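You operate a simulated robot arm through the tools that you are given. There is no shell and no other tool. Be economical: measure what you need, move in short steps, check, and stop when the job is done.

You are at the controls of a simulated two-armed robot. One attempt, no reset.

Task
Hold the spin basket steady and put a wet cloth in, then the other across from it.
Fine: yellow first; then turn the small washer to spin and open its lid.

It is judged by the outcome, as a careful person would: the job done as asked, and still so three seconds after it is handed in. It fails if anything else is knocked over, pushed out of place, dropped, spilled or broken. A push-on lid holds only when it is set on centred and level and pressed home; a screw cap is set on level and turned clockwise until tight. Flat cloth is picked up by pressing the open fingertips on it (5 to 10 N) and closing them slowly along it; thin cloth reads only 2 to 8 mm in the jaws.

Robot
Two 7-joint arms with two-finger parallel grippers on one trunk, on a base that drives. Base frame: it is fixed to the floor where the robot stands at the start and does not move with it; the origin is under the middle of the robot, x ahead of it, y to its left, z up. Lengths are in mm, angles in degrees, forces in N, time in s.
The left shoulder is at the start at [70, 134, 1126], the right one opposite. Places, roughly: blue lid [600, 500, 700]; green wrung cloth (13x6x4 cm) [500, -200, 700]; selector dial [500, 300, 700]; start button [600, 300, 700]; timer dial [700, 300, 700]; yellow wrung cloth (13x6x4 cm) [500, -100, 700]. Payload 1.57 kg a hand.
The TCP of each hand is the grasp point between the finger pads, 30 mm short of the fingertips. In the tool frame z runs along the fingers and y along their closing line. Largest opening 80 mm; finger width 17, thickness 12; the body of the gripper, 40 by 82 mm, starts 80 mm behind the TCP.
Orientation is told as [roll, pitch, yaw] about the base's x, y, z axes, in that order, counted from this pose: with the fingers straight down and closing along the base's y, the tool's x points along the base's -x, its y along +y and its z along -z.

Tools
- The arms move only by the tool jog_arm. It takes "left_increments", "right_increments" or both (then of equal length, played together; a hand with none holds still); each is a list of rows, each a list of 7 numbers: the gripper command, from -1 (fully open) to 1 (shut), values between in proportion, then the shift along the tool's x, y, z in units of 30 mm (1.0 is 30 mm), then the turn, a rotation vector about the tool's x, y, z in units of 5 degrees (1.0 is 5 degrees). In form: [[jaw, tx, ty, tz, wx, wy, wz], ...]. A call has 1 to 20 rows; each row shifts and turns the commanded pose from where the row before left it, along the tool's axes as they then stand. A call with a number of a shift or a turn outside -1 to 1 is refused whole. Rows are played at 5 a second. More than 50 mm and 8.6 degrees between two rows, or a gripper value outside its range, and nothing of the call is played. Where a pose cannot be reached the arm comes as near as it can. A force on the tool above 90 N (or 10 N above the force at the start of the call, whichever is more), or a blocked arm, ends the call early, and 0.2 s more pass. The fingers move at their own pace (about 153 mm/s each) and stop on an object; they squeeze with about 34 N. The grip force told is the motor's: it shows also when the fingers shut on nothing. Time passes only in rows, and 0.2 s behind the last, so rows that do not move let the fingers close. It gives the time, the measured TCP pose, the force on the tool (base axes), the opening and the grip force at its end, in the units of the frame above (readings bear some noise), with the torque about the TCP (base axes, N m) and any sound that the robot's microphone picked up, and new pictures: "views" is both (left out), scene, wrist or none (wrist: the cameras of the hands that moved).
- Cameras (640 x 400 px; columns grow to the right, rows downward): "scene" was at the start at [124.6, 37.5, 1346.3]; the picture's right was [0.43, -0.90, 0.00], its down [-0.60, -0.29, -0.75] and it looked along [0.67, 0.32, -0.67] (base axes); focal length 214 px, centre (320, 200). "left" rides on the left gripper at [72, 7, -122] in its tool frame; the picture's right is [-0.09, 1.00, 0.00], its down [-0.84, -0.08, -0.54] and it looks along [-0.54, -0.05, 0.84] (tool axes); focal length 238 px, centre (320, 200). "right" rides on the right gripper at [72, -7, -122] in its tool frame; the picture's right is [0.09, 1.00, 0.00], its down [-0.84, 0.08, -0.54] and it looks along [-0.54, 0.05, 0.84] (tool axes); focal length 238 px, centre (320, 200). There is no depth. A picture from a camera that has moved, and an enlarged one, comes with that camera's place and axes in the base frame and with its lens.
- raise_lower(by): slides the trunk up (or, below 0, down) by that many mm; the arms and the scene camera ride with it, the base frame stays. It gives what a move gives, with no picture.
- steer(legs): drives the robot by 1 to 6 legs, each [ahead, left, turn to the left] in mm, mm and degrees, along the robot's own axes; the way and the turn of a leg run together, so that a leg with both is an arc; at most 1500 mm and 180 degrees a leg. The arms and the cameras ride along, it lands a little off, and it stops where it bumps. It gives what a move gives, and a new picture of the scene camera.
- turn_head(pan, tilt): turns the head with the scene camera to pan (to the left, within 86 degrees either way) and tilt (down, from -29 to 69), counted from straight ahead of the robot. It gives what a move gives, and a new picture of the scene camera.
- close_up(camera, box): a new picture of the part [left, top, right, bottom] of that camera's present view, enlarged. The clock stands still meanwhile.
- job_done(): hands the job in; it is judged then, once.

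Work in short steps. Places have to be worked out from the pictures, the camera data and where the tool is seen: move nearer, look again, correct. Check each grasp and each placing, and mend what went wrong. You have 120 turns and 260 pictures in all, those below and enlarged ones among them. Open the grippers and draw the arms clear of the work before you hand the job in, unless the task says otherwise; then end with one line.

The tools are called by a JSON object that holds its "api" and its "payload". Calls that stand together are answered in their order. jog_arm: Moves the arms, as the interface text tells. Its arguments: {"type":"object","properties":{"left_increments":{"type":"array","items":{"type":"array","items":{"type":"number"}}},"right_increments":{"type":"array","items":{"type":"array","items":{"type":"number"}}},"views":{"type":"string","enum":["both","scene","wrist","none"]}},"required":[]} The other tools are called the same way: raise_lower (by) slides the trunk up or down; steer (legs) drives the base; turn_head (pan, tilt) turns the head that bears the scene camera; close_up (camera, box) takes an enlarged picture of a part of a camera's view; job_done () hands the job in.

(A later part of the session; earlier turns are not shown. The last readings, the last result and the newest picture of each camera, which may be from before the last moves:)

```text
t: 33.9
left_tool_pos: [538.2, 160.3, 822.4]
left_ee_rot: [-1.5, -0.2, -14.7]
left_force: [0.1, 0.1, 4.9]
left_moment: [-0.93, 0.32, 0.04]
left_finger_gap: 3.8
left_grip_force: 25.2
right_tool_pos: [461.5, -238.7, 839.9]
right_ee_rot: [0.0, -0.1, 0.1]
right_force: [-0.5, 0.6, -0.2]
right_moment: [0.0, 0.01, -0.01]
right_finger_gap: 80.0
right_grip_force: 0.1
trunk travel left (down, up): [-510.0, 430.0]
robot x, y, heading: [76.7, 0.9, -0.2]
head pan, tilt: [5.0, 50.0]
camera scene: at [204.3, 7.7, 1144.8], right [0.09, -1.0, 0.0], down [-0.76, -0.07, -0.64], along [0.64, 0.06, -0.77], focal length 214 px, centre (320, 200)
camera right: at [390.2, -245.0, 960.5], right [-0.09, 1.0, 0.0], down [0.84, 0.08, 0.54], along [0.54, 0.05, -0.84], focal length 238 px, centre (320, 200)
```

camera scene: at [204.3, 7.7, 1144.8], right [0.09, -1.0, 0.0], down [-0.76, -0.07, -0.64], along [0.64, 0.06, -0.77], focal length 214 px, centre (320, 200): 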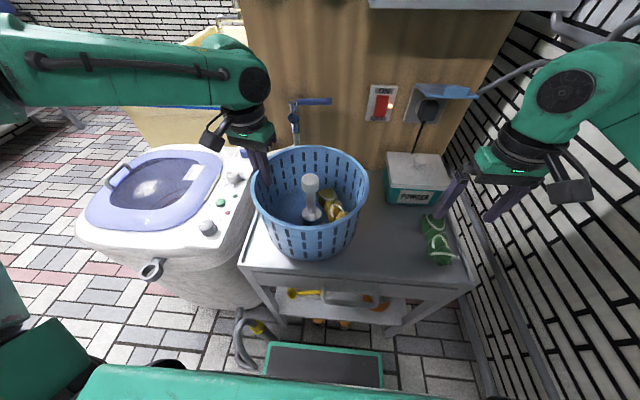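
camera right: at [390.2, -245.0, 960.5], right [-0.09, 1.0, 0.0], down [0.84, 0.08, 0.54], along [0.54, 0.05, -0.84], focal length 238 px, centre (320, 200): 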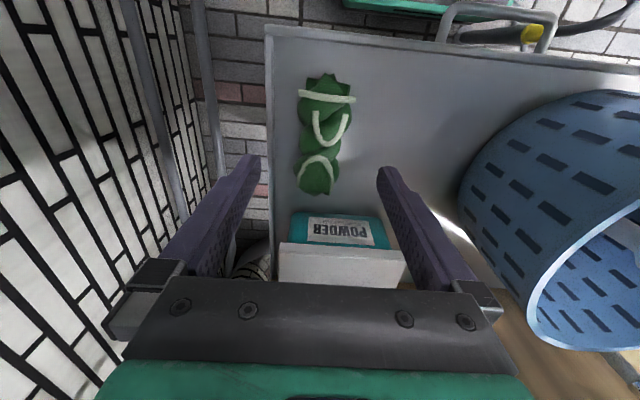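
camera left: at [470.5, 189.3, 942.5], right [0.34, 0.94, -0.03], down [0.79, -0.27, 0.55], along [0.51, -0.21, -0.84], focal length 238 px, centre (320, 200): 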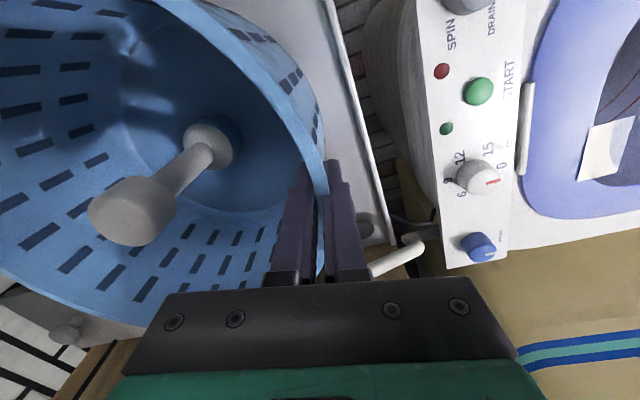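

Green cloth centre is at about (469.5,-236). I go down over its near neck the same way.

{"api": "jog_arm", "payload": {"right_increments": [[-0.8, 0.4, 0.09, 0.4, 0, 0, 0], [-0.8, 0, 0, 0.8, 0, 0, 0], [-0.8, 0, 0, 0.8, 0, 0, 0], [-0.8, 0, 0, 0.8, 0, 0, 0], [-0.8, 0, 0, 0.6, 0, 0, 0], [-0.8, 0, 0, 0.4, 0, 0, 0]], "views": "wrist"}}

```text
t: 35.3
left_tool_pos: [537.6, 161.6, 821.7]
left_ee_rot: [-1.6, -0.1, -14.9]
left_force: [0.6, 1.2, 4.0]
left_moment: [-1.04, 0.2, 0.05]
left_finger_gap: 3.8
left_grip_force: 24.8
right_tool_pos: [450.3, -236.0, 722.9]
right_ee_rot: [0.0, 0.0, 0.0]
right_force: [0.8, 0.2, -0.3]
right_moment: [0.01, 0.04, 0.0]
right_finger_gap: 71.9
right_grip_force: 0.0
trunk travel left (down, up): [-510.0, 430.0]
robot x, y, heading: [79.1, -1.9, 0.0]
head pan, tilt: [5.0, 50.0]
camera right: at [377.7, -242.1, 844.5], right [-0.09, 1.0, 0.0], down [0.84, 0.08, 0.54], along [0.54, 0.05, -0.84], focal length 238 px, centre (320, 200)
```

right: 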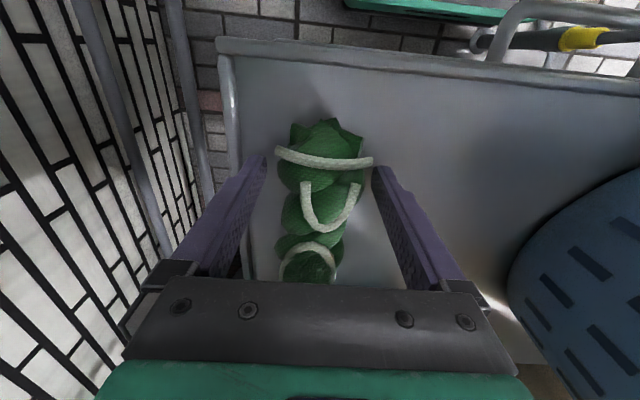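

Straddling evenly. I close in stages and then lift above rim height.

{"api": "jog_arm", "payload": {"right_increments": [[-0.5, 0, 0, -0.1, 0, 0, 0], [-0.2, 0, 0, 0, 0, 0, 0], [0.1, 0, 0, 0, 0, 0, 0], [0.4, 0, 0, 0, 0, 0, 0], [1, 0, 0, 0, 0, 0, 0], [1, 0, 0, 0, 0, 0, 0], [1, 0, 0, -0.5, 0, 0, 0], [1, 0, 0, -0.9, 0, 0, 0], [1, 0, 0, -0.9, 0, 0, 0], [1, 0, 0, -0.9, 0, 0, 0], [1, 0, 0, -0.9, 0, 0, 0], [1, 0, 0, -0.9, 0, 0, 0], [1, 0, 0, -0.9, 0, 0, 0], [1, 0, 0, 0, 0, 0, 0]], "views": "both"}}

```text
t: 38.3
left_tool_pos: [538.0, 160.0, 820.7]
left_ee_rot: [-1.6, -0.2, -15.0]
left_force: [-0.1, 1.5, 5.1]
left_moment: [-1.02, 0.24, 0.07]
left_finger_gap: 3.6
left_grip_force: 24.2
right_tool_pos: [448.2, -236.4, 902.7]
right_ee_rot: [0.0, 0.0, -0.1]
right_force: [-0.6, -0.1, -1.8]
right_moment: [0.01, 0.03, -0.01]
right_finger_gap: 48.8
right_grip_force: 33.7
trunk travel left (down, up): [-510.0, 430.0]
robot x, y, heading: [81.1, -0.7, -0.1]
head pan, tilt: [5.0, 50.0]
camera scene: at [204.6, 8.1, 1144.7], right [0.09, -1.0, 0.0], down [-0.76, -0.07, -0.64], along [0.64, 0.06, -0.77], focal length 214 px, centre (320, 200)
camera right: at [376.6, -242.6, 1024.2], right [-0.09, 1.0, 0.0], down [0.84, 0.08, 0.54], along [0.54, 0.05, -0.84], focal length 238 px, centre (320, 200)
```

scene: 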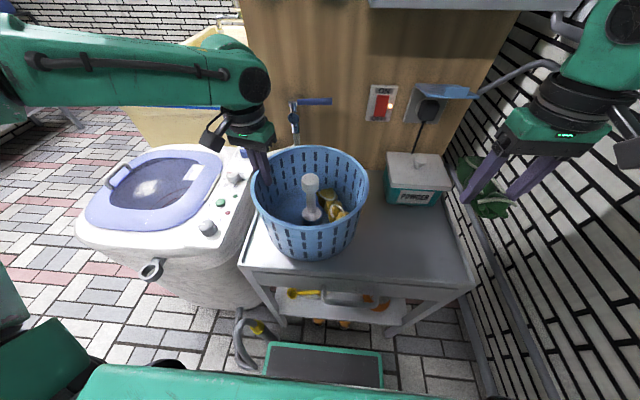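
right: 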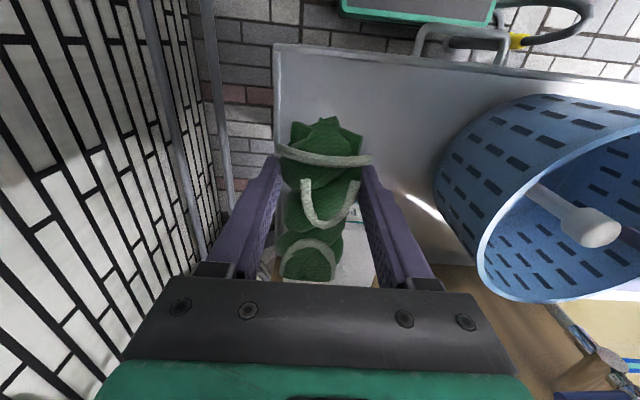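

Green is held. I carry it over the basket to a spot slightly short of its place and yaw 38°, so that it will lie across from the yellow while staying clear of the left hand.

{"api": "jog_arm", "payload": {"right_increments": [[1, 0.05, 0.918, 0, 0, 0, 0], [1, 0.05, 0.918, 0, 0, 0, 0], [1, 0.05, 0.918, 0, 0, 0, 0], [1, 0.05, 0.918, 0, 0, 0, 0], [1, 0.05, 0.918, 0, 0, 0, 0], [1, 0.05, 0.918, 0, 0, 0, 0], [1, 0.05, 0.918, 0, 0, 0, 0], [1, 0.05, 0.918, 0, 0, 0, 0], [1, 0.05, 0.918, 0, 0, 0, 0], [1, 0.05, 0.918, 0, 0, 0, 0], [1, 0.05, 0.918, 0, 0, 0, 0], [1, 0, 0, 0, 0, 0, -0.95], [1, 0, 0, 0, 0, 0, -0.95], [1, 0, 0, 0, 0, 0, -0.95], [1, 0, 0, 0, 0, 0, -0.95], [1, 0, 0, 0, 0, 0, -0.95], [1, 0, 0, 0, 0, 0, -0.95], [1, 0, 0, 0, 0, 0, -0.95], [1, 0, 0, 0, 0, 0, -0.95]], "views": "both"}}

```text
t: 42.3
left_tool_pos: [538.3, 161.2, 821.7]
left_ee_rot: [-1.5, -0.3, -14.9]
left_force: [0.2, 0.7, 4.5]
left_moment: [-0.98, 0.24, 0.03]
left_finger_gap: 4.0
left_grip_force: 24.3
right_tool_pos: [432.9, 67.6, 903.2]
right_ee_rot: [0.0, 0.0, 38.2]
right_force: [0.4, -0.1, -2.5]
right_moment: [-0.03, 0.04, 0.01]
right_finger_gap: 48.8
right_grip_force: 33.6
trunk travel left (down, up): [-510.0, 430.0]
robot x, y, heading: [82.1, -2.2, -0.0]
head pan, tilt: [5.0, 50.0]
camera scene: at [204.8, 8.3, 1144.7], right [0.09, -1.0, 0.0], down [-0.76, -0.07, -0.64], along [0.64, 0.06, -0.77], focal length 214 px, centre (320, 200)
camera right: at [380.5, 18.9, 1025.2], right [-0.69, 0.73, 0.0], down [0.61, 0.58, 0.54], along [0.39, 0.37, -0.84], focal length 238 px, centre (320, 200)
```

scene: 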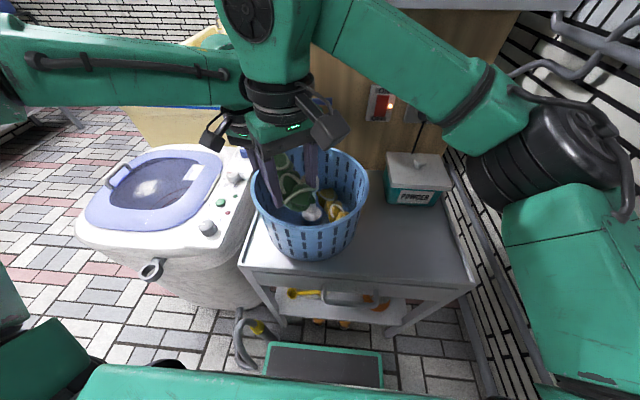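
right: 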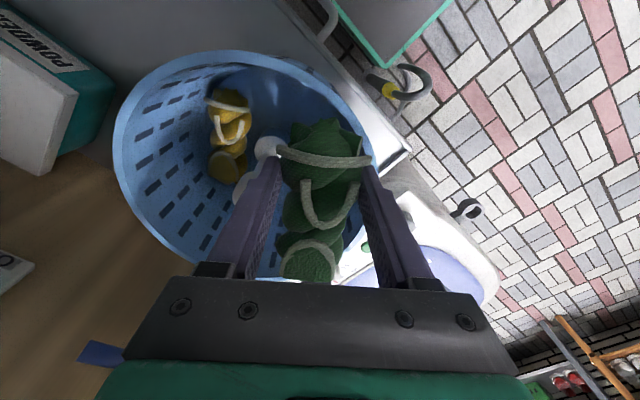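

Yellow lies at about (538,-1) in the basket. I lower to z≈878 and then slide the green 30 mm along its length under the left gripper's body level.

{"api": "jog_arm", "payload": {"right_increments": [[1, 0, 0, 0.42, 0, 0, 0], [1, 0, 0, 0.42, 0, 0, 0], [1, -0.33, 0, 0, 0, 0, 0], [1, -0.33, 0, 0, 0, 0, 0], [1, -0.34, 0, 0, 0, 0, 0]], "views": "both"}}

{"api": "close_up", "payload": {"camera": "scene", "box": [190, 60, 390, 260]}}

{"api": "close_up", "payload": {"camera": "left", "box": [0, 0, 640, 400]}}

```text
t: 43.5
left_tool_pos: [538.6, 163.8, 821.4]
left_ee_rot: [-1.8, -0.2, -14.1]
left_force: [-1.7, -0.5, 3.5]
left_moment: [-0.73, 0.7, -0.11]
left_finger_gap: 3.5
left_grip_force: 24.1
right_tool_pos: [455.2, 84.8, 879.6]
right_ee_rot: [-0.1, 0.3, 38.3]
right_force: [-40.5, -38.7, -10.8]
right_moment: [5.89, -6.17, 0.43]
right_finger_gap: 49.0
right_grip_force: 33.5
trunk travel left (down, up): [-510.0, 430.0]
robot x, y, heading: [78.2, -0.8, -0.1]
head pan, tilt: [5.0, 50.0]
camera scene: at [204.7, 8.0, 1144.6], right [0.09, -1.0, 0.0], down [-0.76, -0.07, -0.64], along [0.64, 0.06, -0.77], focal length 214 px, centre (320, 200)
camera right: at [402.9, 35.8, 1000.6], right [-0.69, 0.72, 0.0], down [0.61, 0.58, 0.54], along [0.39, 0.37, -0.84], focal length 238 px, centre (320, 200)
```

scene: 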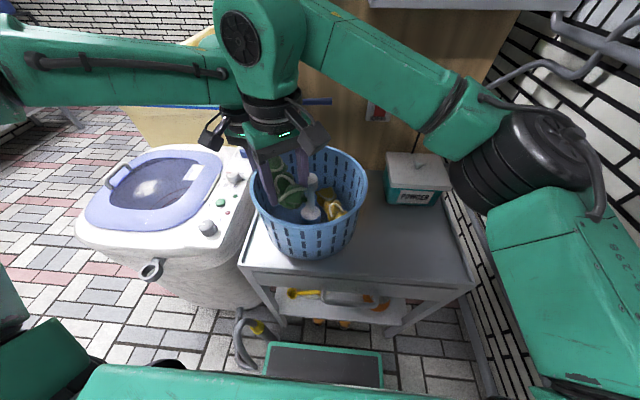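
right: 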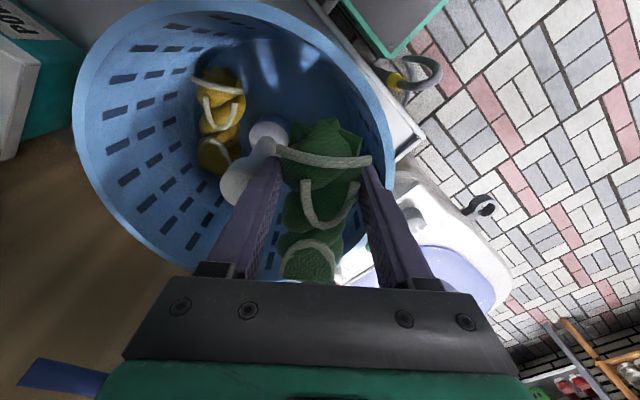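

```text
2.00 times, centred on (290, 160) of scene
camera zoom: at [204.7, 8.0, 1144.6], right [0.09, -1.0, 0.0], down [-0.76, -0.07, -0.64], along [0.64, 0.06, -0.77], focal length 429 px, centre (380, 280)
```

zoom: 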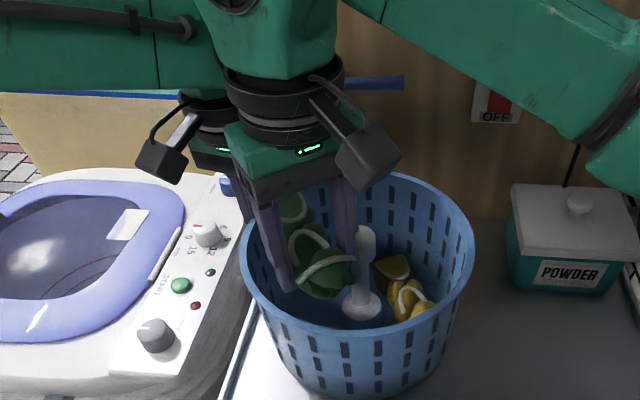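

```text
1.00 times, centred on (320, 200) of left
camera zoom: at [471.9, 191.7, 942.1], right [0.33, 0.94, -0.03], down [0.79, -0.26, 0.55], along [0.51, -0.21, -0.84], focal length 238 px, centre (320, 200)
```

zoom: 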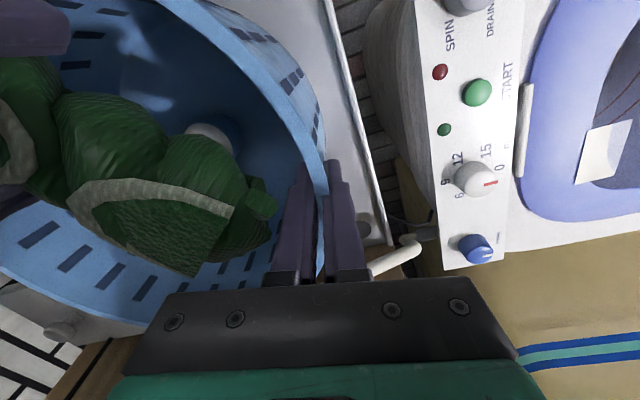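

The right hand pressed against the left arm's upper links (about 55 N), so I back off at once. Then I'll ease the left grip and lean that hand outward to make room.

{"api": "jog_arm", "payload": {"right_increments": [[1, 0.5, 0, 0, 0, 0, 0], [1, 0.5, 0, 0, 0, 0, 0], [1, 0.5, 0, 0, 0, 0, 0], [1, 0, 0, 0, 0, 0, 0]], "views": "none"}}

```text
t: 44.5
left_tool_pos: [538.2, 160.3, 821.4]
left_ee_rot: [-1.5, -0.3, -14.9]
left_force: [-0.7, -3.1, 3.3]
left_moment: [-1.11, 0.0, 0.02]
left_finger_gap: 3.9
left_grip_force: 24.1
right_tool_pos: [420.8, 57.3, 879.1]
right_ee_rot: [-0.1, 0.0, 38.0]
right_force: [0.3, -0.3, -2.2]
right_moment: [-0.02, 0.07, 0.01]
right_finger_gap: 49.1
right_grip_force: 34.1
trunk travel left (down, up): [-510.0, 430.0]
robot x, y, heading: [77.3, 2.5, -0.0]
head pan, tilt: [5.0, 50.0]
```

Forces are back to normal. Now I loosen the left jaws slightly, lean the hand 10° outward and touch the wall again with a light hold as in the first closing.

{"api": "jog_arm", "payload": {"left_increments": [[0.85, 0, 0, 0, 0, 0, 0], [0.7, 0, 0, 0, 0, 0, 0], [0.7, 0, 0, 0, 0.6, 0, 0], [0.7, 0, 0, 0, 0.6, 0, 0], [0.7, 0, 0, 0, 0.6, 0, 0], [0.8, 0, 0, 0, 0, 0, 0], [0.8, 0, 0, 0, 0, 0, 0]], "views": "both"}}

```text
t: 46.1
left_tool_pos: [538.8, 161.4, 820.4]
left_ee_rot: [-10.5, -0.2, -15.0]
left_force: [-0.9, 1.4, -0.7]
left_moment: [1.15, -0.69, -0.15]
left_finger_gap: 8.8
left_grip_force: 27.4
right_tool_pos: [422.0, 58.7, 879.1]
right_ee_rot: [0.1, -0.1, 37.8]
right_force: [0.4, 0.5, 2.0]
right_moment: [0.0, 0.06, -0.01]
right_finger_gap: 48.7
right_grip_force: 33.9
trunk travel left (down, up): [-510.0, 430.0]
robot x, y, heading: [79.3, -2.5, 0.1]
head pan, tilt: [5.0, 50.0]
camera scene: at [205.1, 8.2, 1144.7], right [0.09, -1.0, 0.0], down [-0.76, -0.07, -0.64], along [0.64, 0.06, -0.77], focal length 214 px, centre (320, 200)
camera left: at [476.2, 208.1, 938.6], right [0.34, 0.92, -0.18], down [0.81, -0.19, 0.55], along [0.47, -0.33, -0.82], focal length 238 px, centre (320, 200)
```

scene: 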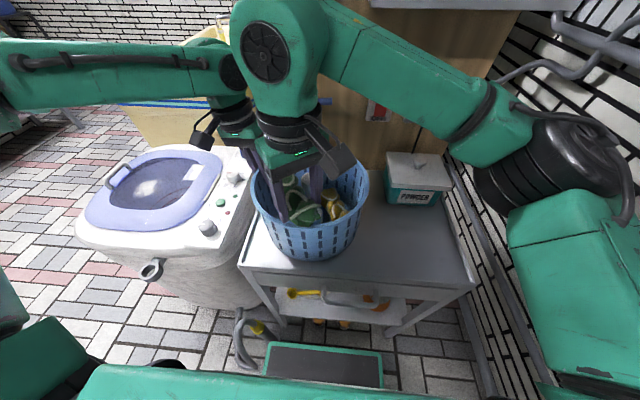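
left: 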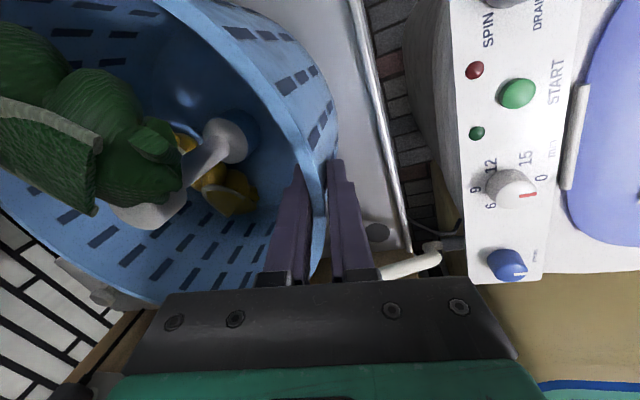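

The basket is still level and lightly held. I slide the green cloth back along its length to its place, watching the force.

{"api": "jog_arm", "payload": {"left_increments": [[0.77, 0, 0, 0, 0, 0, 0], [0.77, 0, 0, 0, 0, 0, 0], [0.77, 0, 0, 0, 0, 0, 0], [0.77, 0, 0, 0, 0, 0, 0]], "right_increments": [[1, -0.4, 0, 0, 0, 0, 0], [1, -0.4, 0, 0, 0, 0, 0], [1, -0.34, 0, 0, 0, 0, 0], [1, -0.3, 0, 0, 0, 0, 0]], "views": "both"}}

```text
t: 47.1
left_tool_pos: [538.3, 160.8, 820.9]
left_ee_rot: [-10.5, -0.3, -14.8]
left_force: [1.3, 1.8, -0.4]
left_moment: [0.72, -0.02, 0.12]
left_finger_gap: 10.1
left_grip_force: 15.8
right_tool_pos: [456.5, 85.1, 878.0]
right_ee_rot: [0.0, 0.1, 38.1]
right_force: [0.1, -0.1, -1.9]
right_moment: [-0.02, 0.05, -0.01]
right_finger_gap: 48.8
right_grip_force: 33.8
trunk travel left (down, up): [-510.0, 430.0]
robot x, y, heading: [74.6, 1.5, 0.0]
head pan, tilt: [5.0, 50.0]
camera scene: at [205.3, 8.1, 1144.6], right [0.09, -1.0, 0.0], down [-0.76, -0.07, -0.64], along [0.64, 0.06, -0.77], focal length 214 px, centre (320, 200)
camera right: at [403.2, 36.8, 998.7], right [-0.69, 0.73, 0.0], down [0.61, 0.58, 0.54], along [0.39, 0.37, -0.84], focal length 238 px, centre (320, 200)
camera left: at [476.4, 207.9, 938.5], right [0.34, 0.92, -0.18], down [0.81, -0.19, 0.55], along [0.47, -0.33, -0.82], focal length 238 px, centre (320, 200)
```

scene: 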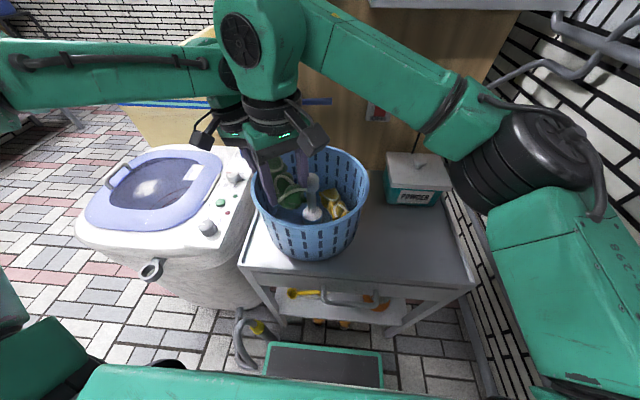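
right: 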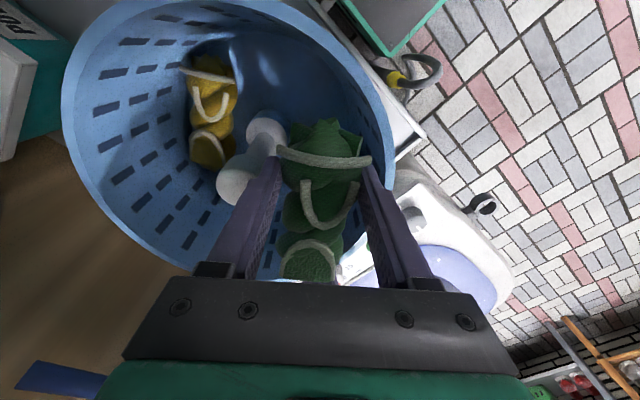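
left: 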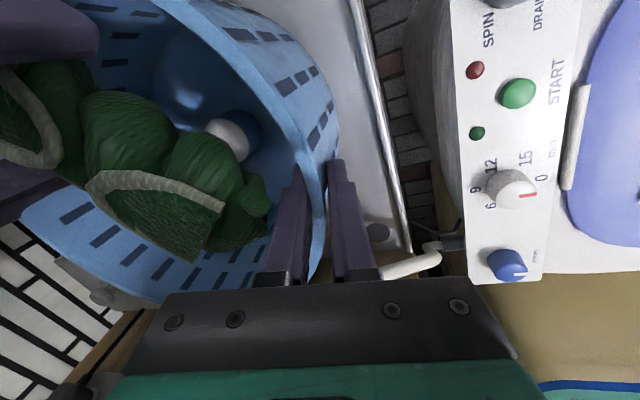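

No contact now. I nudge it 4 mm outward from the shaft and lower it to z≈760 in steps.

{"api": "jog_arm", "payload": {"right_increments": [[1, 0, 0.13, 0.5, 0, 0, 0], [1, 0, 0, 0.7, 0, 0, 0], [1, 0, 0, 0.7, 0, 0, 0], [1, 0, 0, 0.7, 0, 0, 0], [1, 0, 0, 0.7, 0, 0, 0], [1, 0, 0, 0.6, 0, 0, 0]], "views": "both"}}

```text
t: 48.5
left_tool_pos: [537.9, 159.1, 820.7]
left_ee_rot: [-10.6, -0.2, -15.0]
left_force: [-0.4, -0.7, 0.9]
left_moment: [0.37, -0.1, -0.05]
left_finger_gap: 10.8
left_grip_force: 8.4
right_tool_pos: [452.9, 86.4, 762.1]
right_ee_rot: [0.0, 0.0, 38.1]
right_force: [0.4, 0.4, -1.3]
right_moment: [-0.01, 0.06, -0.01]
right_finger_gap: 48.9
right_grip_force: 33.5
trunk travel left (down, up): [-510.0, 430.0]
robot x, y, heading: [78.2, 1.2, 0.1]
head pan, tilt: [5.0, 50.0]
camera scene: at [205.2, 8.0, 1144.6], right [0.09, -1.0, 0.0], down [-0.76, -0.07, -0.64], along [0.64, 0.06, -0.77], focal length 214 px, centre (320, 200)
camera right: at [400.3, 38.8, 882.8], right [-0.69, 0.73, 0.0], down [0.61, 0.58, 0.54], along [0.39, 0.37, -0.84], focal length 238 px, centre (320, 200)
```

scene: 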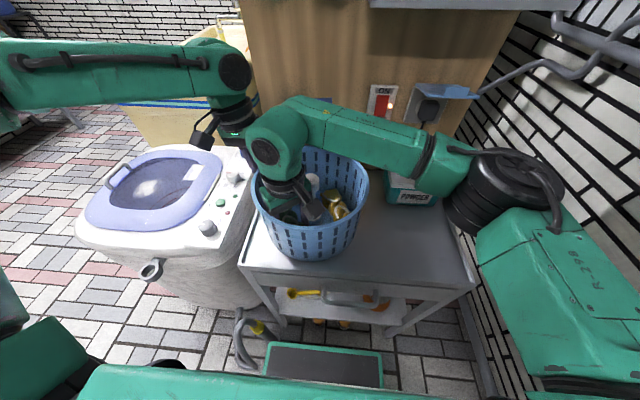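
right: 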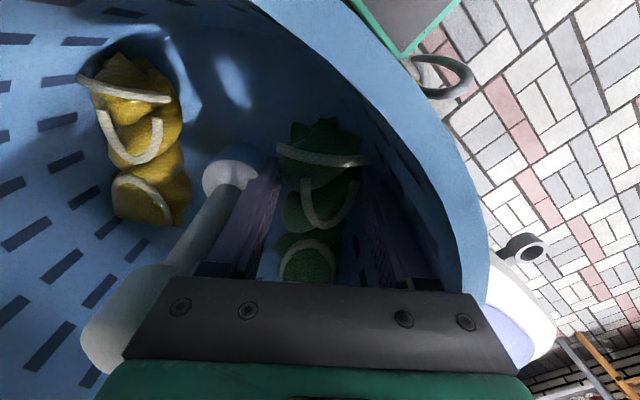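

Clear on all sides and parallel across from the yellow. I open the jaws slightly to let it settle.

{"api": "jog_arm", "payload": {"left_increments": [[0.8, 0, 0, 0, 0, 0, 0], [0.8, 0, 0, 0, 0, 0, 0], [0.8, 0, 0, 0, 0, 0, 0], [0.8, 0, 0, 0, 0, 0, 0], [0.8, 0, 0, 0, 0, 0, 0]], "right_increments": [[-0.2, 0, 0, 0.1, 0, 0, 0], [-0.28, 0, 0, 0, 0, 0, 0], [-0.35, 0, 0, 0, 0, 0, 0], [-0.4, 0, 0, 0, 0, 0, 0], [-0.4, 0, 0, 0, 0, 0, 0]], "views": "wrist"}}

```text
t: 49.7
left_tool_pos: [538.3, 161.1, 820.5]
left_ee_rot: [-10.3, 0.0, -14.9]
left_force: [-0.6, 5.5, -1.1]
left_moment: [1.1, -0.32, -0.39]
left_finger_gap: 8.9
left_grip_force: 24.0
right_tool_pos: [452.5, 87.5, 759.3]
right_ee_rot: [0.0, 0.0, 37.9]
right_force: [1.9, -3.0, 2.6]
right_moment: [0.07, 0.08, 0.06]
right_finger_gap: 53.3
right_grip_force: 0.1
trunk travel left (down, up): [-510.0, 430.0]
robot x, y, heading: [80.9, -0.2, -0.1]
head pan, tilt: [5.0, 50.0]
camera right: at [400.0, 38.4, 880.3], right [-0.69, 0.73, 0.0], down [0.61, 0.58, 0.54], along [0.4, 0.37, -0.84], focal length 238 px, centre (320, 200)
camera left: at [476.0, 208.0, 938.8], right [0.34, 0.92, -0.18], down [0.81, -0.19, 0.55], along [0.47, -0.33, -0.82], focal length 238 px, centre (320, 200)
```

right: 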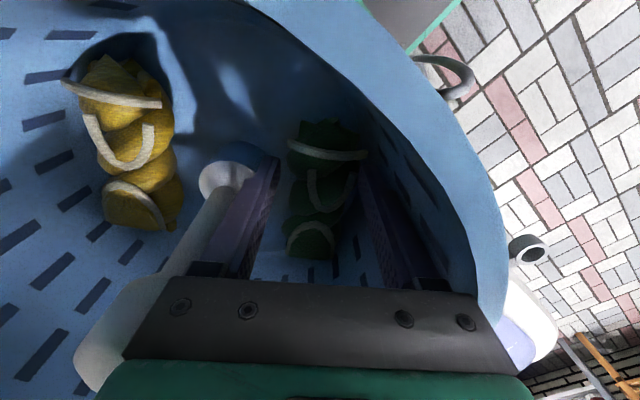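
left: 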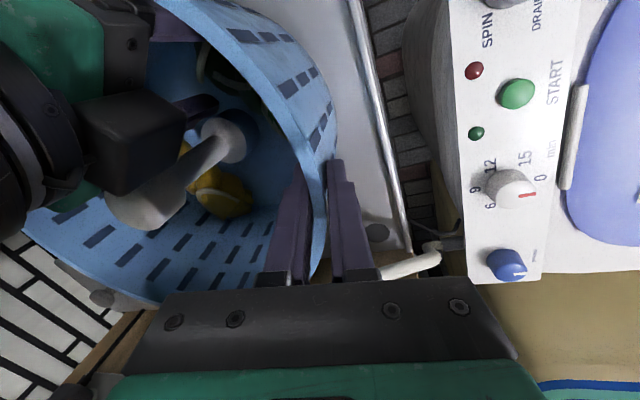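

Green has settled opposite the yellow. I ease the left grip, lift the right hand out, and withdraw it to the right.

{"api": "jog_arm", "payload": {"left_increments": [[0.76, 0, 0, 0, 0, 0, 0], [0.76, 0, 0, 0, 0, 0, 0], [0.76, 0, 0, 0, 0, 0, 0], [0.76, 0, 0, 0, 0, 0, 0], [0.76, 0, 0, 0, 0, 0, 0], [0.76, 0, 0, 0, 0, 0, 0], [0.76, 0, 0, 0, 0, 0, 0], [0.76, 0, 0, 0, 0, 0, 0], [0.76, 0, 0, 0, 0, 0, 0], [0.76, 0, 0, 0, 0, 0, 0], [0.76, 0, 0, 0, 0, 0, 0], [0.76, 0, 0, 0, 0, 0, 0], [0.76, 0, 0, 0, 0, 0, 0], [0.76, 0, 0, 0, 0, 0, 0], [0.76, 0, 0, 0, 0, 0, 0], [0.76, 0, 0, 0, 0, 0, 0]], "right_increments": [[-0.4, 0, 0, 0, 0, 0, 0], [-0.4, 0, 0, -0.7, 0, 0, 0], [-0.4, 0, 0, -0.8, 0, 0, 0], [-0.4, 0, 0, -0.8, 0, 0, 0], [-0.4, 0, 0, -0.8, 0, 0, 0], [-0.4, 0.1, 0, -0.8, 0, 0, 0], [-0.4, 0.5, 0, -0.6, 0, 0, 0], [-0.4, 0.5, -0.5, -0.3, 0, 0, 0], [-0.4, 0.5, -0.8, 0, 0, 0, 0.9], [-0.4, 0, -0.9, 0, 0, 0, 0.9], [-0.4, 0, -0.9, 0, 0, 0, 0.9], [-0.4, 0, -0.9, 0, 0, 0, 0.9], [-0.4, 0, -0.9, 0, 0, 0, 1], [-0.4, 0, -0.9, 0, 0, 0, 1], [-0.4, 0, -0.9, 0, 0, 0, 1], [-0.4, 0, -0.9, 0, 0, 0, 1]], "views": "both"}}

```text
t: 53.1
left_tool_pos: [538.9, 159.4, 820.5]
left_ee_rot: [-10.5, -0.2, -14.8]
left_force: [-0.7, -0.2, 0.9]
left_moment: [0.02, 0.02, -0.02]
left_finger_gap: 10.9
left_grip_force: 0.8
right_tool_pos: [501.4, -149.6, 903.3]
right_ee_rot: [0.0, 0.0, 0.0]
right_force: [-0.8, -0.1, 0.5]
right_moment: [0.0, -0.01, -0.03]
right_finger_gap: 56.1
right_grip_force: 0.0
trunk travel left (down, up): [-510.0, 430.0]
robot x, y, heading: [81.0, 2.3, 0.1]
head pan, tilt: [5.0, 50.0]
camera scene: at [205.0, 7.4, 1144.7], right [0.09, -1.0, 0.0], down [-0.76, -0.07, -0.64], along [0.64, 0.06, -0.77], focal length 214 px, centre (320, 200)
camera right: at [429.4, -155.3, 1024.2], right [-0.09, 1.0, 0.0], down [0.84, 0.08, 0.54], along [0.54, 0.05, -0.84], focal length 238 px, centre (320, 200)
camera left: at [476.0, 207.2, 938.9], right [0.34, 0.92, -0.18], down [0.81, -0.19, 0.55], along [0.47, -0.33, -0.82], focal length 238 px, centre (320, 200)
```

scene: 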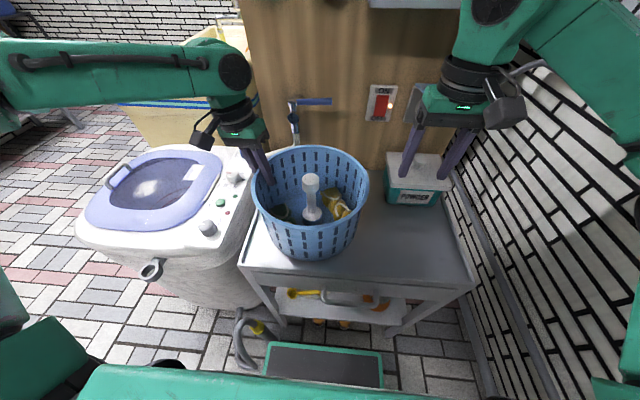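
right: 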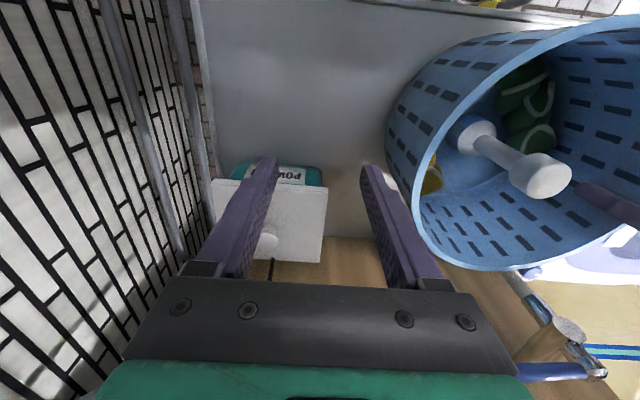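
left: 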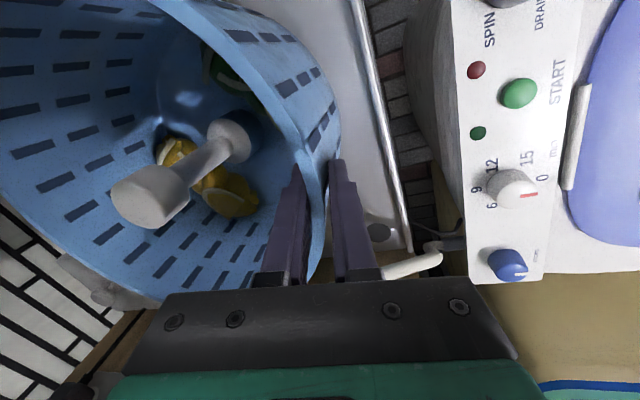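

Both cloths lie opposite each other and the basket is in place. I open the left jaws, lift off, and go over the washer's panel.

{"api": "jog_arm", "payload": {"left_increments": [[0.5, 0, 0, 0, 0, 0, 0], [0.2, 0, 0, 0, 0, 0, 0], [0, 0, 0, 0, 0, 0, 0], [0, 0, -0.11, -0.65, 0, 0, 0], [0, 0, -0.11, -0.65, 0, 0, 0], [0, 0, -0.11, -0.65, 0, 0, 0], [0, 0, -0.11, -0.65, 0, 0, 0], [0, 0, -0.11, -0.65, 0, 0, 0], [-1, 0, 0, 0, -0.9, 0, -1], [-1, 0, 0, 0, -0.9, 0, -1], [-1, 0.5, 0.8, 0, -0.3, 0, -1], [-1, 0.5, 0.9, 0, 0, 0, 0], [-1, 0.5, 0.9, 0, 0, 0, 0], [-1, 0.5, 0.9, 0, 0, 0, 0]], "views": "both"}}

```text
t: 56.1
left_tool_pos: [480.5, 269.2, 920.5]
left_ee_rot: [0.1, 0.9, 0.0]
left_force: [0.5, 0.4, -0.4]
left_moment: [-0.01, 0.0, 0.03]
left_finger_gap: 79.7
left_grip_force: 0.1
right_tool_pos: [501.7, -148.5, 903.6]
right_ee_rot: [0.1, 0.0, 0.0]
right_force: [-0.5, 0.3, -0.5]
right_moment: [0.0, -0.02, 0.01]
right_finger_gap: 55.9
right_grip_force: 0.0
trunk travel left (down, up): [-510.0, 430.0]
robot x, y, heading: [76.0, 1.5, -0.1]
head pan, tilt: [5.0, 50.0]
camera scene: at [204.3, 8.9, 1144.7], right [0.09, -1.0, 0.0], down [-0.76, -0.07, -0.64], along [0.64, 0.06, -0.77], focal length 214 px, centre (320, 200)
camera left: at [410.7, 275.7, 1041.7], right [0.09, 1.0, 0.0], down [0.84, -0.08, 0.53], along [0.53, -0.05, -0.85], focal length 238 px, centre (320, 200)
```

scene: 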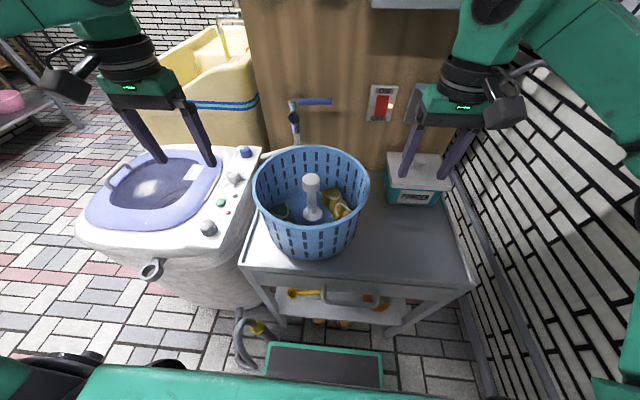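
left: 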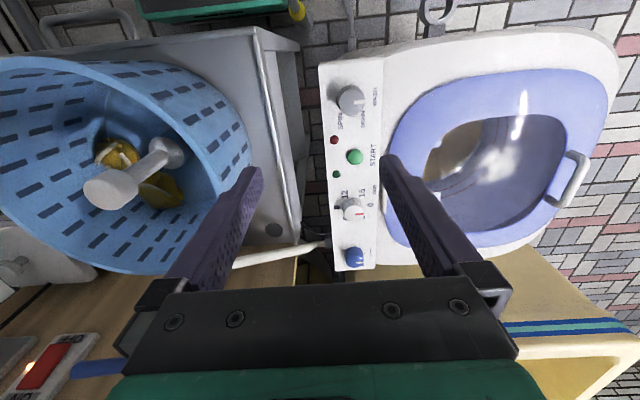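

Let me look at the selector dial enlarged from both cameras.

{"api": "close_up", "payload": {"camera": "left", "box": [310, 70, 410, 140]}}

{"api": "close_up", "payload": {"camera": "scene", "box": [180, 190, 260, 250]}}

{"api": "close_up", "payload": {"camera": "left", "box": [380, 70, 620, 250]}}

```text
5.71 times, centred on (360, 105) of left
camera zoom: at [410.7, 275.7, 1041.7], right [0.09, 1.0, 0.0], down [0.84, -0.08, 0.53], along [0.53, -0.05, -0.85], focal length 1362 px, centre (91, 743)
```

zoom: 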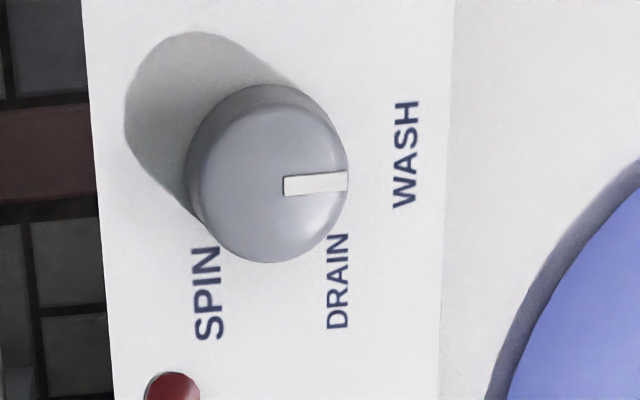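

```text
6.67 times, centred on (220, 220) of scene
camera zoom: at [204.3, 8.9, 1144.7], right [0.09, -1.0, 0.0], down [-0.76, -0.07, -0.64], along [0.64, 0.06, -0.77], focal length 1430 px, centre (987, 67)
```

zoom: 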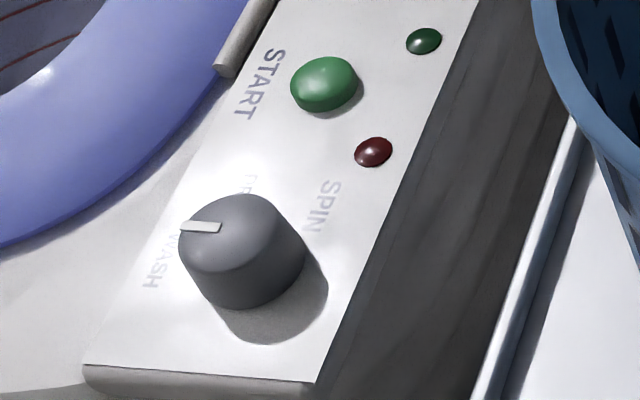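

```text
2.22 times, centred on (500, 160) of left
camera zoom: at [410.7, 275.7, 1041.7], right [0.09, 1.0, 0.0], down [0.84, -0.08, 0.53], along [0.53, -0.05, -0.85], focal length 530 px, centre (-80, 289)
```

zoom: 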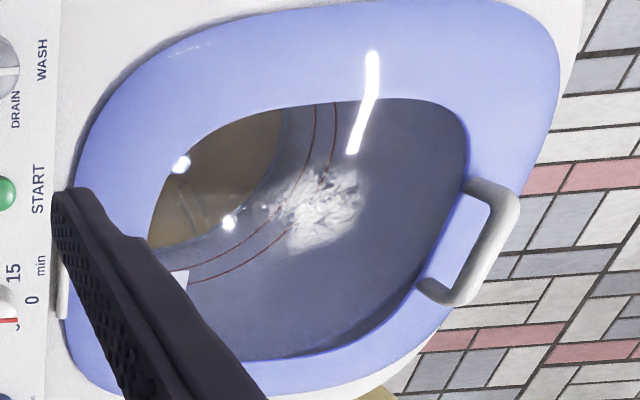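

The selector points at WASH; SPIN lies about 110° further clockwise (seen from above). The knob is ≈39 mm wide with its top at about (472,311,698). I go above it and pre-turn the wrist to yaw +55.

{"api": "jog_arm", "payload": {"left_increments": [[-0.4, 0.06, 0.28, 0.87, 0, 0, 0], [-0.4, 0.06, 0.28, 0.87, 0, 0, 0], [-0.4, 0.06, 0.28, 0.87, 0, 0, 0], [-0.4, 0.06, 0.28, 0.87, 0, 0, 0], [-0.4, 0.06, 0.26, 0.87, 0, 0, 0], [-0.4, 0, 0, 0, 0, 0, -1], [-0.4, 0, 0, 0, 0, 0, -1], [-0.4, 0, 0, 0, 0, 0, -1], [-0.4, 0, 0, 0, 0, 0, -1], [-0.4, 0, 0, 0, 0, 0, -1], [-0.4, 0, 0, 0, 0, 0, -1], [-0.4, 0, 0, 0, 0, 0, -1], [-0.4, 0, 0, 0, 0, 0, -1], [-0.4, 0, 0, 0, 0, 0, -1], [-0.4, 0, 0, 0, 0, 0, -1], [-0.4, 0, 0, 0, 0, 0, -1]], "views": "both"}}

```text
t: 59.5
left_tool_pos: [468.8, 309.7, 788.0]
left_ee_rot: [0.9, 0.4, 55.1]
left_force: [-0.6, -0.1, 0.3]
left_moment: [-0.01, -0.02, 0.03]
left_finger_gap: 56.0
left_grip_force: 0.0
right_tool_pos: [501.4, -148.5, 903.2]
right_ee_rot: [0.0, 0.0, 0.0]
right_force: [-0.7, 0.0, 0.6]
right_moment: [0.01, -0.01, -0.01]
right_finger_gap: 56.0
right_grip_force: 0.1
trunk travel left (down, up): [-510.0, 430.0]
robot x, y, heading: [78.3, -2.1, 0.1]
head pan, tilt: [5.0, 50.0]
camera scene: at [205.0, 8.0, 1144.6], right [0.09, -1.0, 0.0], down [-0.76, -0.07, -0.64], along [0.64, 0.06, -0.77], focal length 214 px, centre (320, 200)
camera left: at [424.3, 254.9, 911.9], right [-0.76, 0.64, 0.01], down [0.55, 0.64, 0.53], along [0.34, 0.42, -0.85], focal length 238 px, centre (320, 200)
```

scene: 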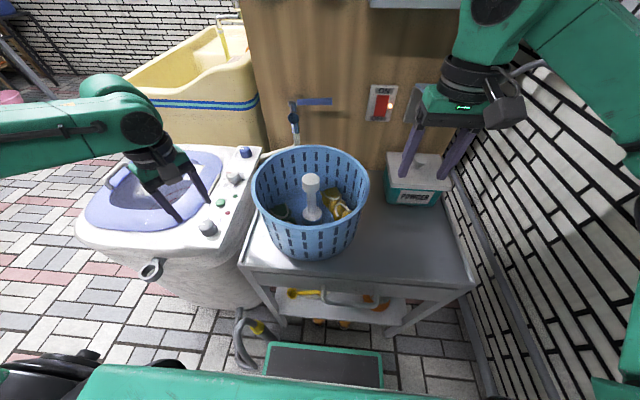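
left: 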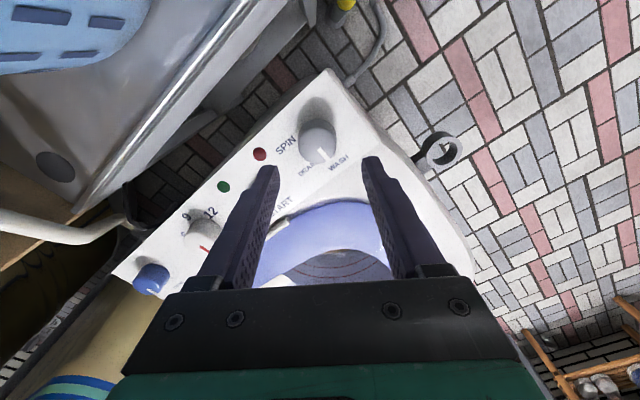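

The knob is nearly on the tool's axis (expected at pixel (319,141)); a close-up checks the centring.

{"api": "close_up", "payload": {"camera": "left", "box": [270, 100, 370, 180]}}

```text
5.00 times, centred on (320, 140) of left
camera zoom: at [424.3, 254.9, 911.9], right [-0.76, 0.64, 0.01], down [0.55, 0.64, 0.53], along [0.34, 0.42, -0.85], focal length 1192 px, centre (320, 500)
```

zoom: 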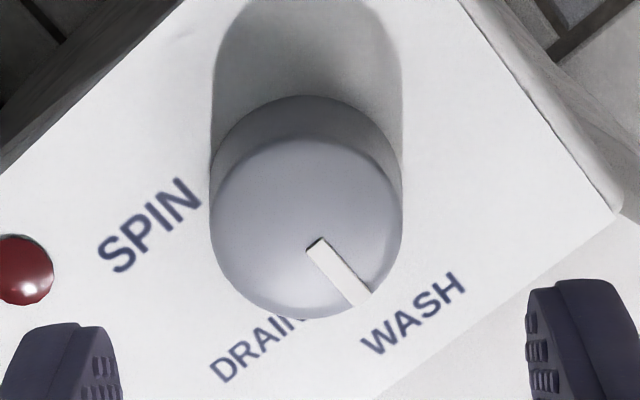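

Offset is about 4 mm; I correct it and descend to TCP z≈713 with the jaws at 56 mm.

{"api": "jog_arm", "payload": {"left_increments": [[-0.4, -0.125, -0.06, 0.6, 0, 0, 0], [-0.4, 0, 0, 0.7, 0, 0, 0], [-0.4, 0, 0, 0.7, 0, 0, 0], [-0.4, 0, 0, 0.45, 0, 0, 0]], "views": "both"}}

```text
t: 60.5
left_tool_pos: [472.0, 311.4, 715.5]
left_ee_rot: [0.9, 0.4, 55.0]
left_force: [0.3, -0.1, -0.5]
left_moment: [-0.01, 0.02, -0.02]
left_finger_gap: 56.0
left_grip_force: 0.1
right_tool_pos: [500.7, -148.2, 904.4]
right_ee_rot: [0.0, 0.1, 0.1]
right_force: [-0.6, -0.7, 0.0]
right_moment: [-0.01, 0.05, 0.0]
right_finger_gap: 56.1
right_grip_force: 0.0
trunk travel left (down, up): [-510.0, 430.0]
robot x, y, heading: [79.5, -4.9, 0.2]
head pan, tilt: [5.0, 50.0]
camera scene: at [205.2, 8.1, 1144.6], right [0.09, -1.0, 0.0], down [-0.76, -0.07, -0.64], along [0.64, 0.06, -0.77], focal length 214 px, centre (320, 200)
camera left: at [427.5, 257.8, 837.1], right [-0.76, 0.65, 0.01], down [0.55, 0.64, 0.53], along [0.34, 0.42, -0.85], focal length 238 px, centre (320, 200)
```

scene: 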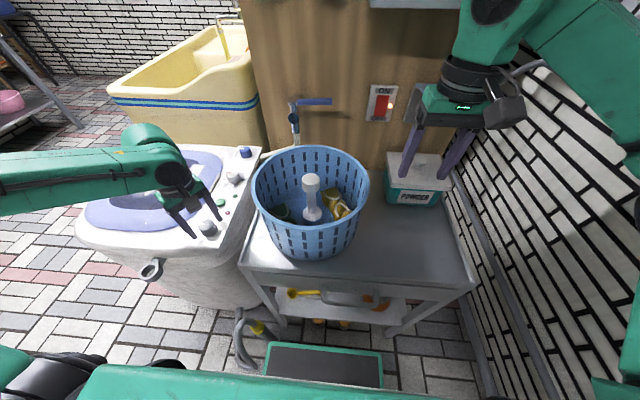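
left: 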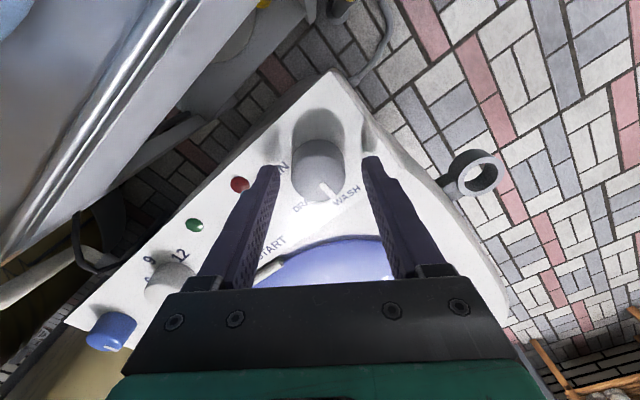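

The knob is centred between the fingers. I lower a little more in small steps, watching for contact, then close.

{"api": "jog_arm", "payload": {"left_increments": [[-0.4, 0, 0, 0.15, 0, 0, 0], [-0.4, 0, 0, 0.15, 0, 0, 0], [-0.4, 0, 0, 0.1, 0, 0, 0]], "views": "wrist"}}

{"api": "close_up", "payload": {"camera": "left", "box": [240, 100, 400, 220]}}

{"api": "close_up", "payload": {"camera": "scene", "box": [160, 170, 250, 250]}}

```text
t: 61.3
left_tool_pos: [472.0, 311.1, 703.3]
left_ee_rot: [0.8, 0.4, 55.2]
left_force: [-0.4, -0.2, 1.0]
left_moment: [-0.03, -0.03, -0.04]
left_finger_gap: 56.0
left_grip_force: 0.0
right_tool_pos: [500.0, -148.4, 902.3]
right_ee_rot: [0.1, 0.0, -0.1]
right_force: [-1.0, 1.0, -0.4]
right_moment: [0.01, 0.0, 0.02]
right_finger_gap: 55.7
right_grip_force: 0.1
trunk travel left (down, up): [-510.0, 430.0]
robot x, y, heading: [79.3, -0.6, -0.4]
head pan, tilt: [5.0, 50.0]
camera left: at [427.0, 257.0, 826.7], right [-0.76, 0.65, 0.01], down [0.55, 0.64, 0.53], along [0.34, 0.42, -0.84], focal length 238 px, centre (320, 200)
```

left: 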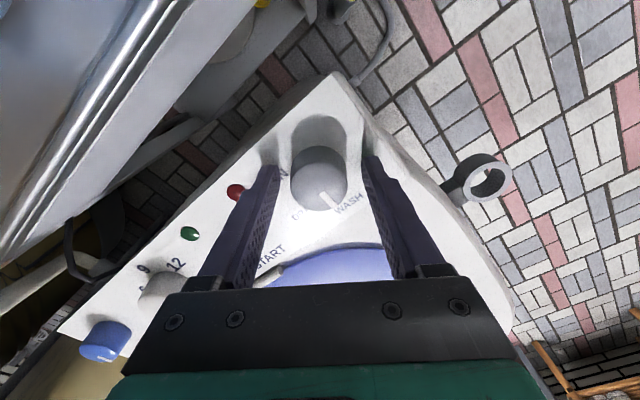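

```text
3.33 times, centred on (320, 160) of left
camera zoom: at [427.0, 257.0, 826.7], right [-0.76, 0.65, 0.01], down [0.55, 0.64, 0.53], along [0.34, 0.42, -0.84], focal length 794 px, centre (320, 333)
```

zoom: 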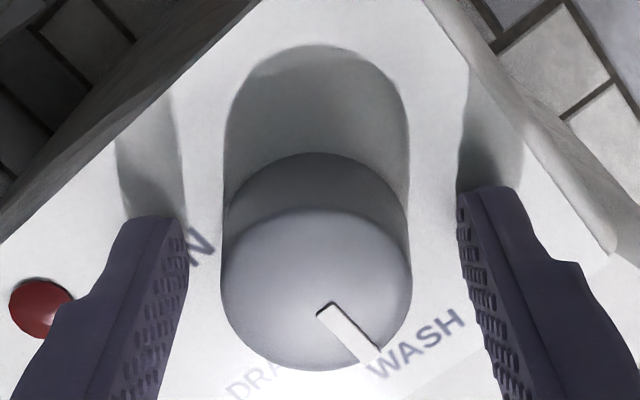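

```text
5.00 times, centred on (205, 210) of scene
camera zoom: at [204.7, 7.8, 1144.7], right [0.09, -1.0, 0.0], down [-0.76, -0.07, -0.64], along [0.64, 0.06, -0.77], focal length 1072 px, centre (895, 150)
```

zoom: 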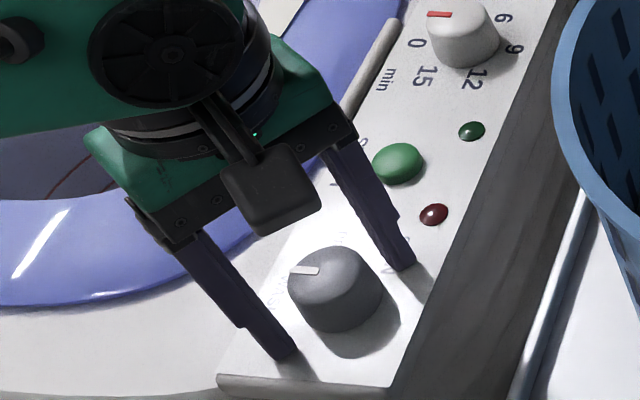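

Fingertips are level with the knob's side and evenly placed. I close on the knob.

{"api": "jog_arm", "payload": {"left_increments": [[-0.2, 0, 0, 0.05, 0, 0, 0], [0, 0, 0, 0, 0, 0, 0], [0.2, 0, 0, 0, 0, 0, 0], [0.5, 0, 0, 0, 0, 0, 0]], "views": "wrist"}}

```text
t: 62.3
left_tool_pos: [472.5, 310.5, 703.4]
left_ee_rot: [0.7, 0.2, 55.0]
left_force: [7.9, -2.2, 15.1]
left_moment: [-0.46, -0.77, -0.07]
left_finger_gap: 38.5
left_grip_force: 10.3
right_tool_pos: [501.2, -151.3, 903.5]
right_ee_rot: [0.0, 0.0, 0.1]
right_force: [-0.4, -1.0, -0.4]
right_moment: [-0.01, 0.02, -0.03]
right_finger_gap: 56.1
right_grip_force: 0.0
trunk travel left (down, up): [-510.0, 430.0]
robot x, y, heading: [79.9, -2.1, -0.2]
head pan, tilt: [5.0, 50.0]
camera left: at [427.5, 256.0, 826.1], right [-0.76, 0.65, 0.01], down [0.55, 0.64, 0.54], along [0.34, 0.42, -0.84], focal length 238 px, centre (320, 200)
```

left: 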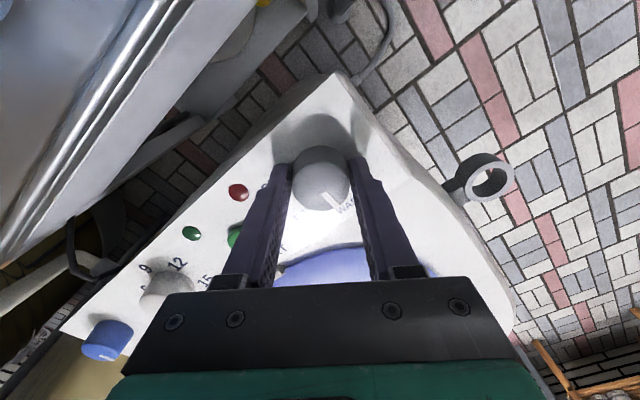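

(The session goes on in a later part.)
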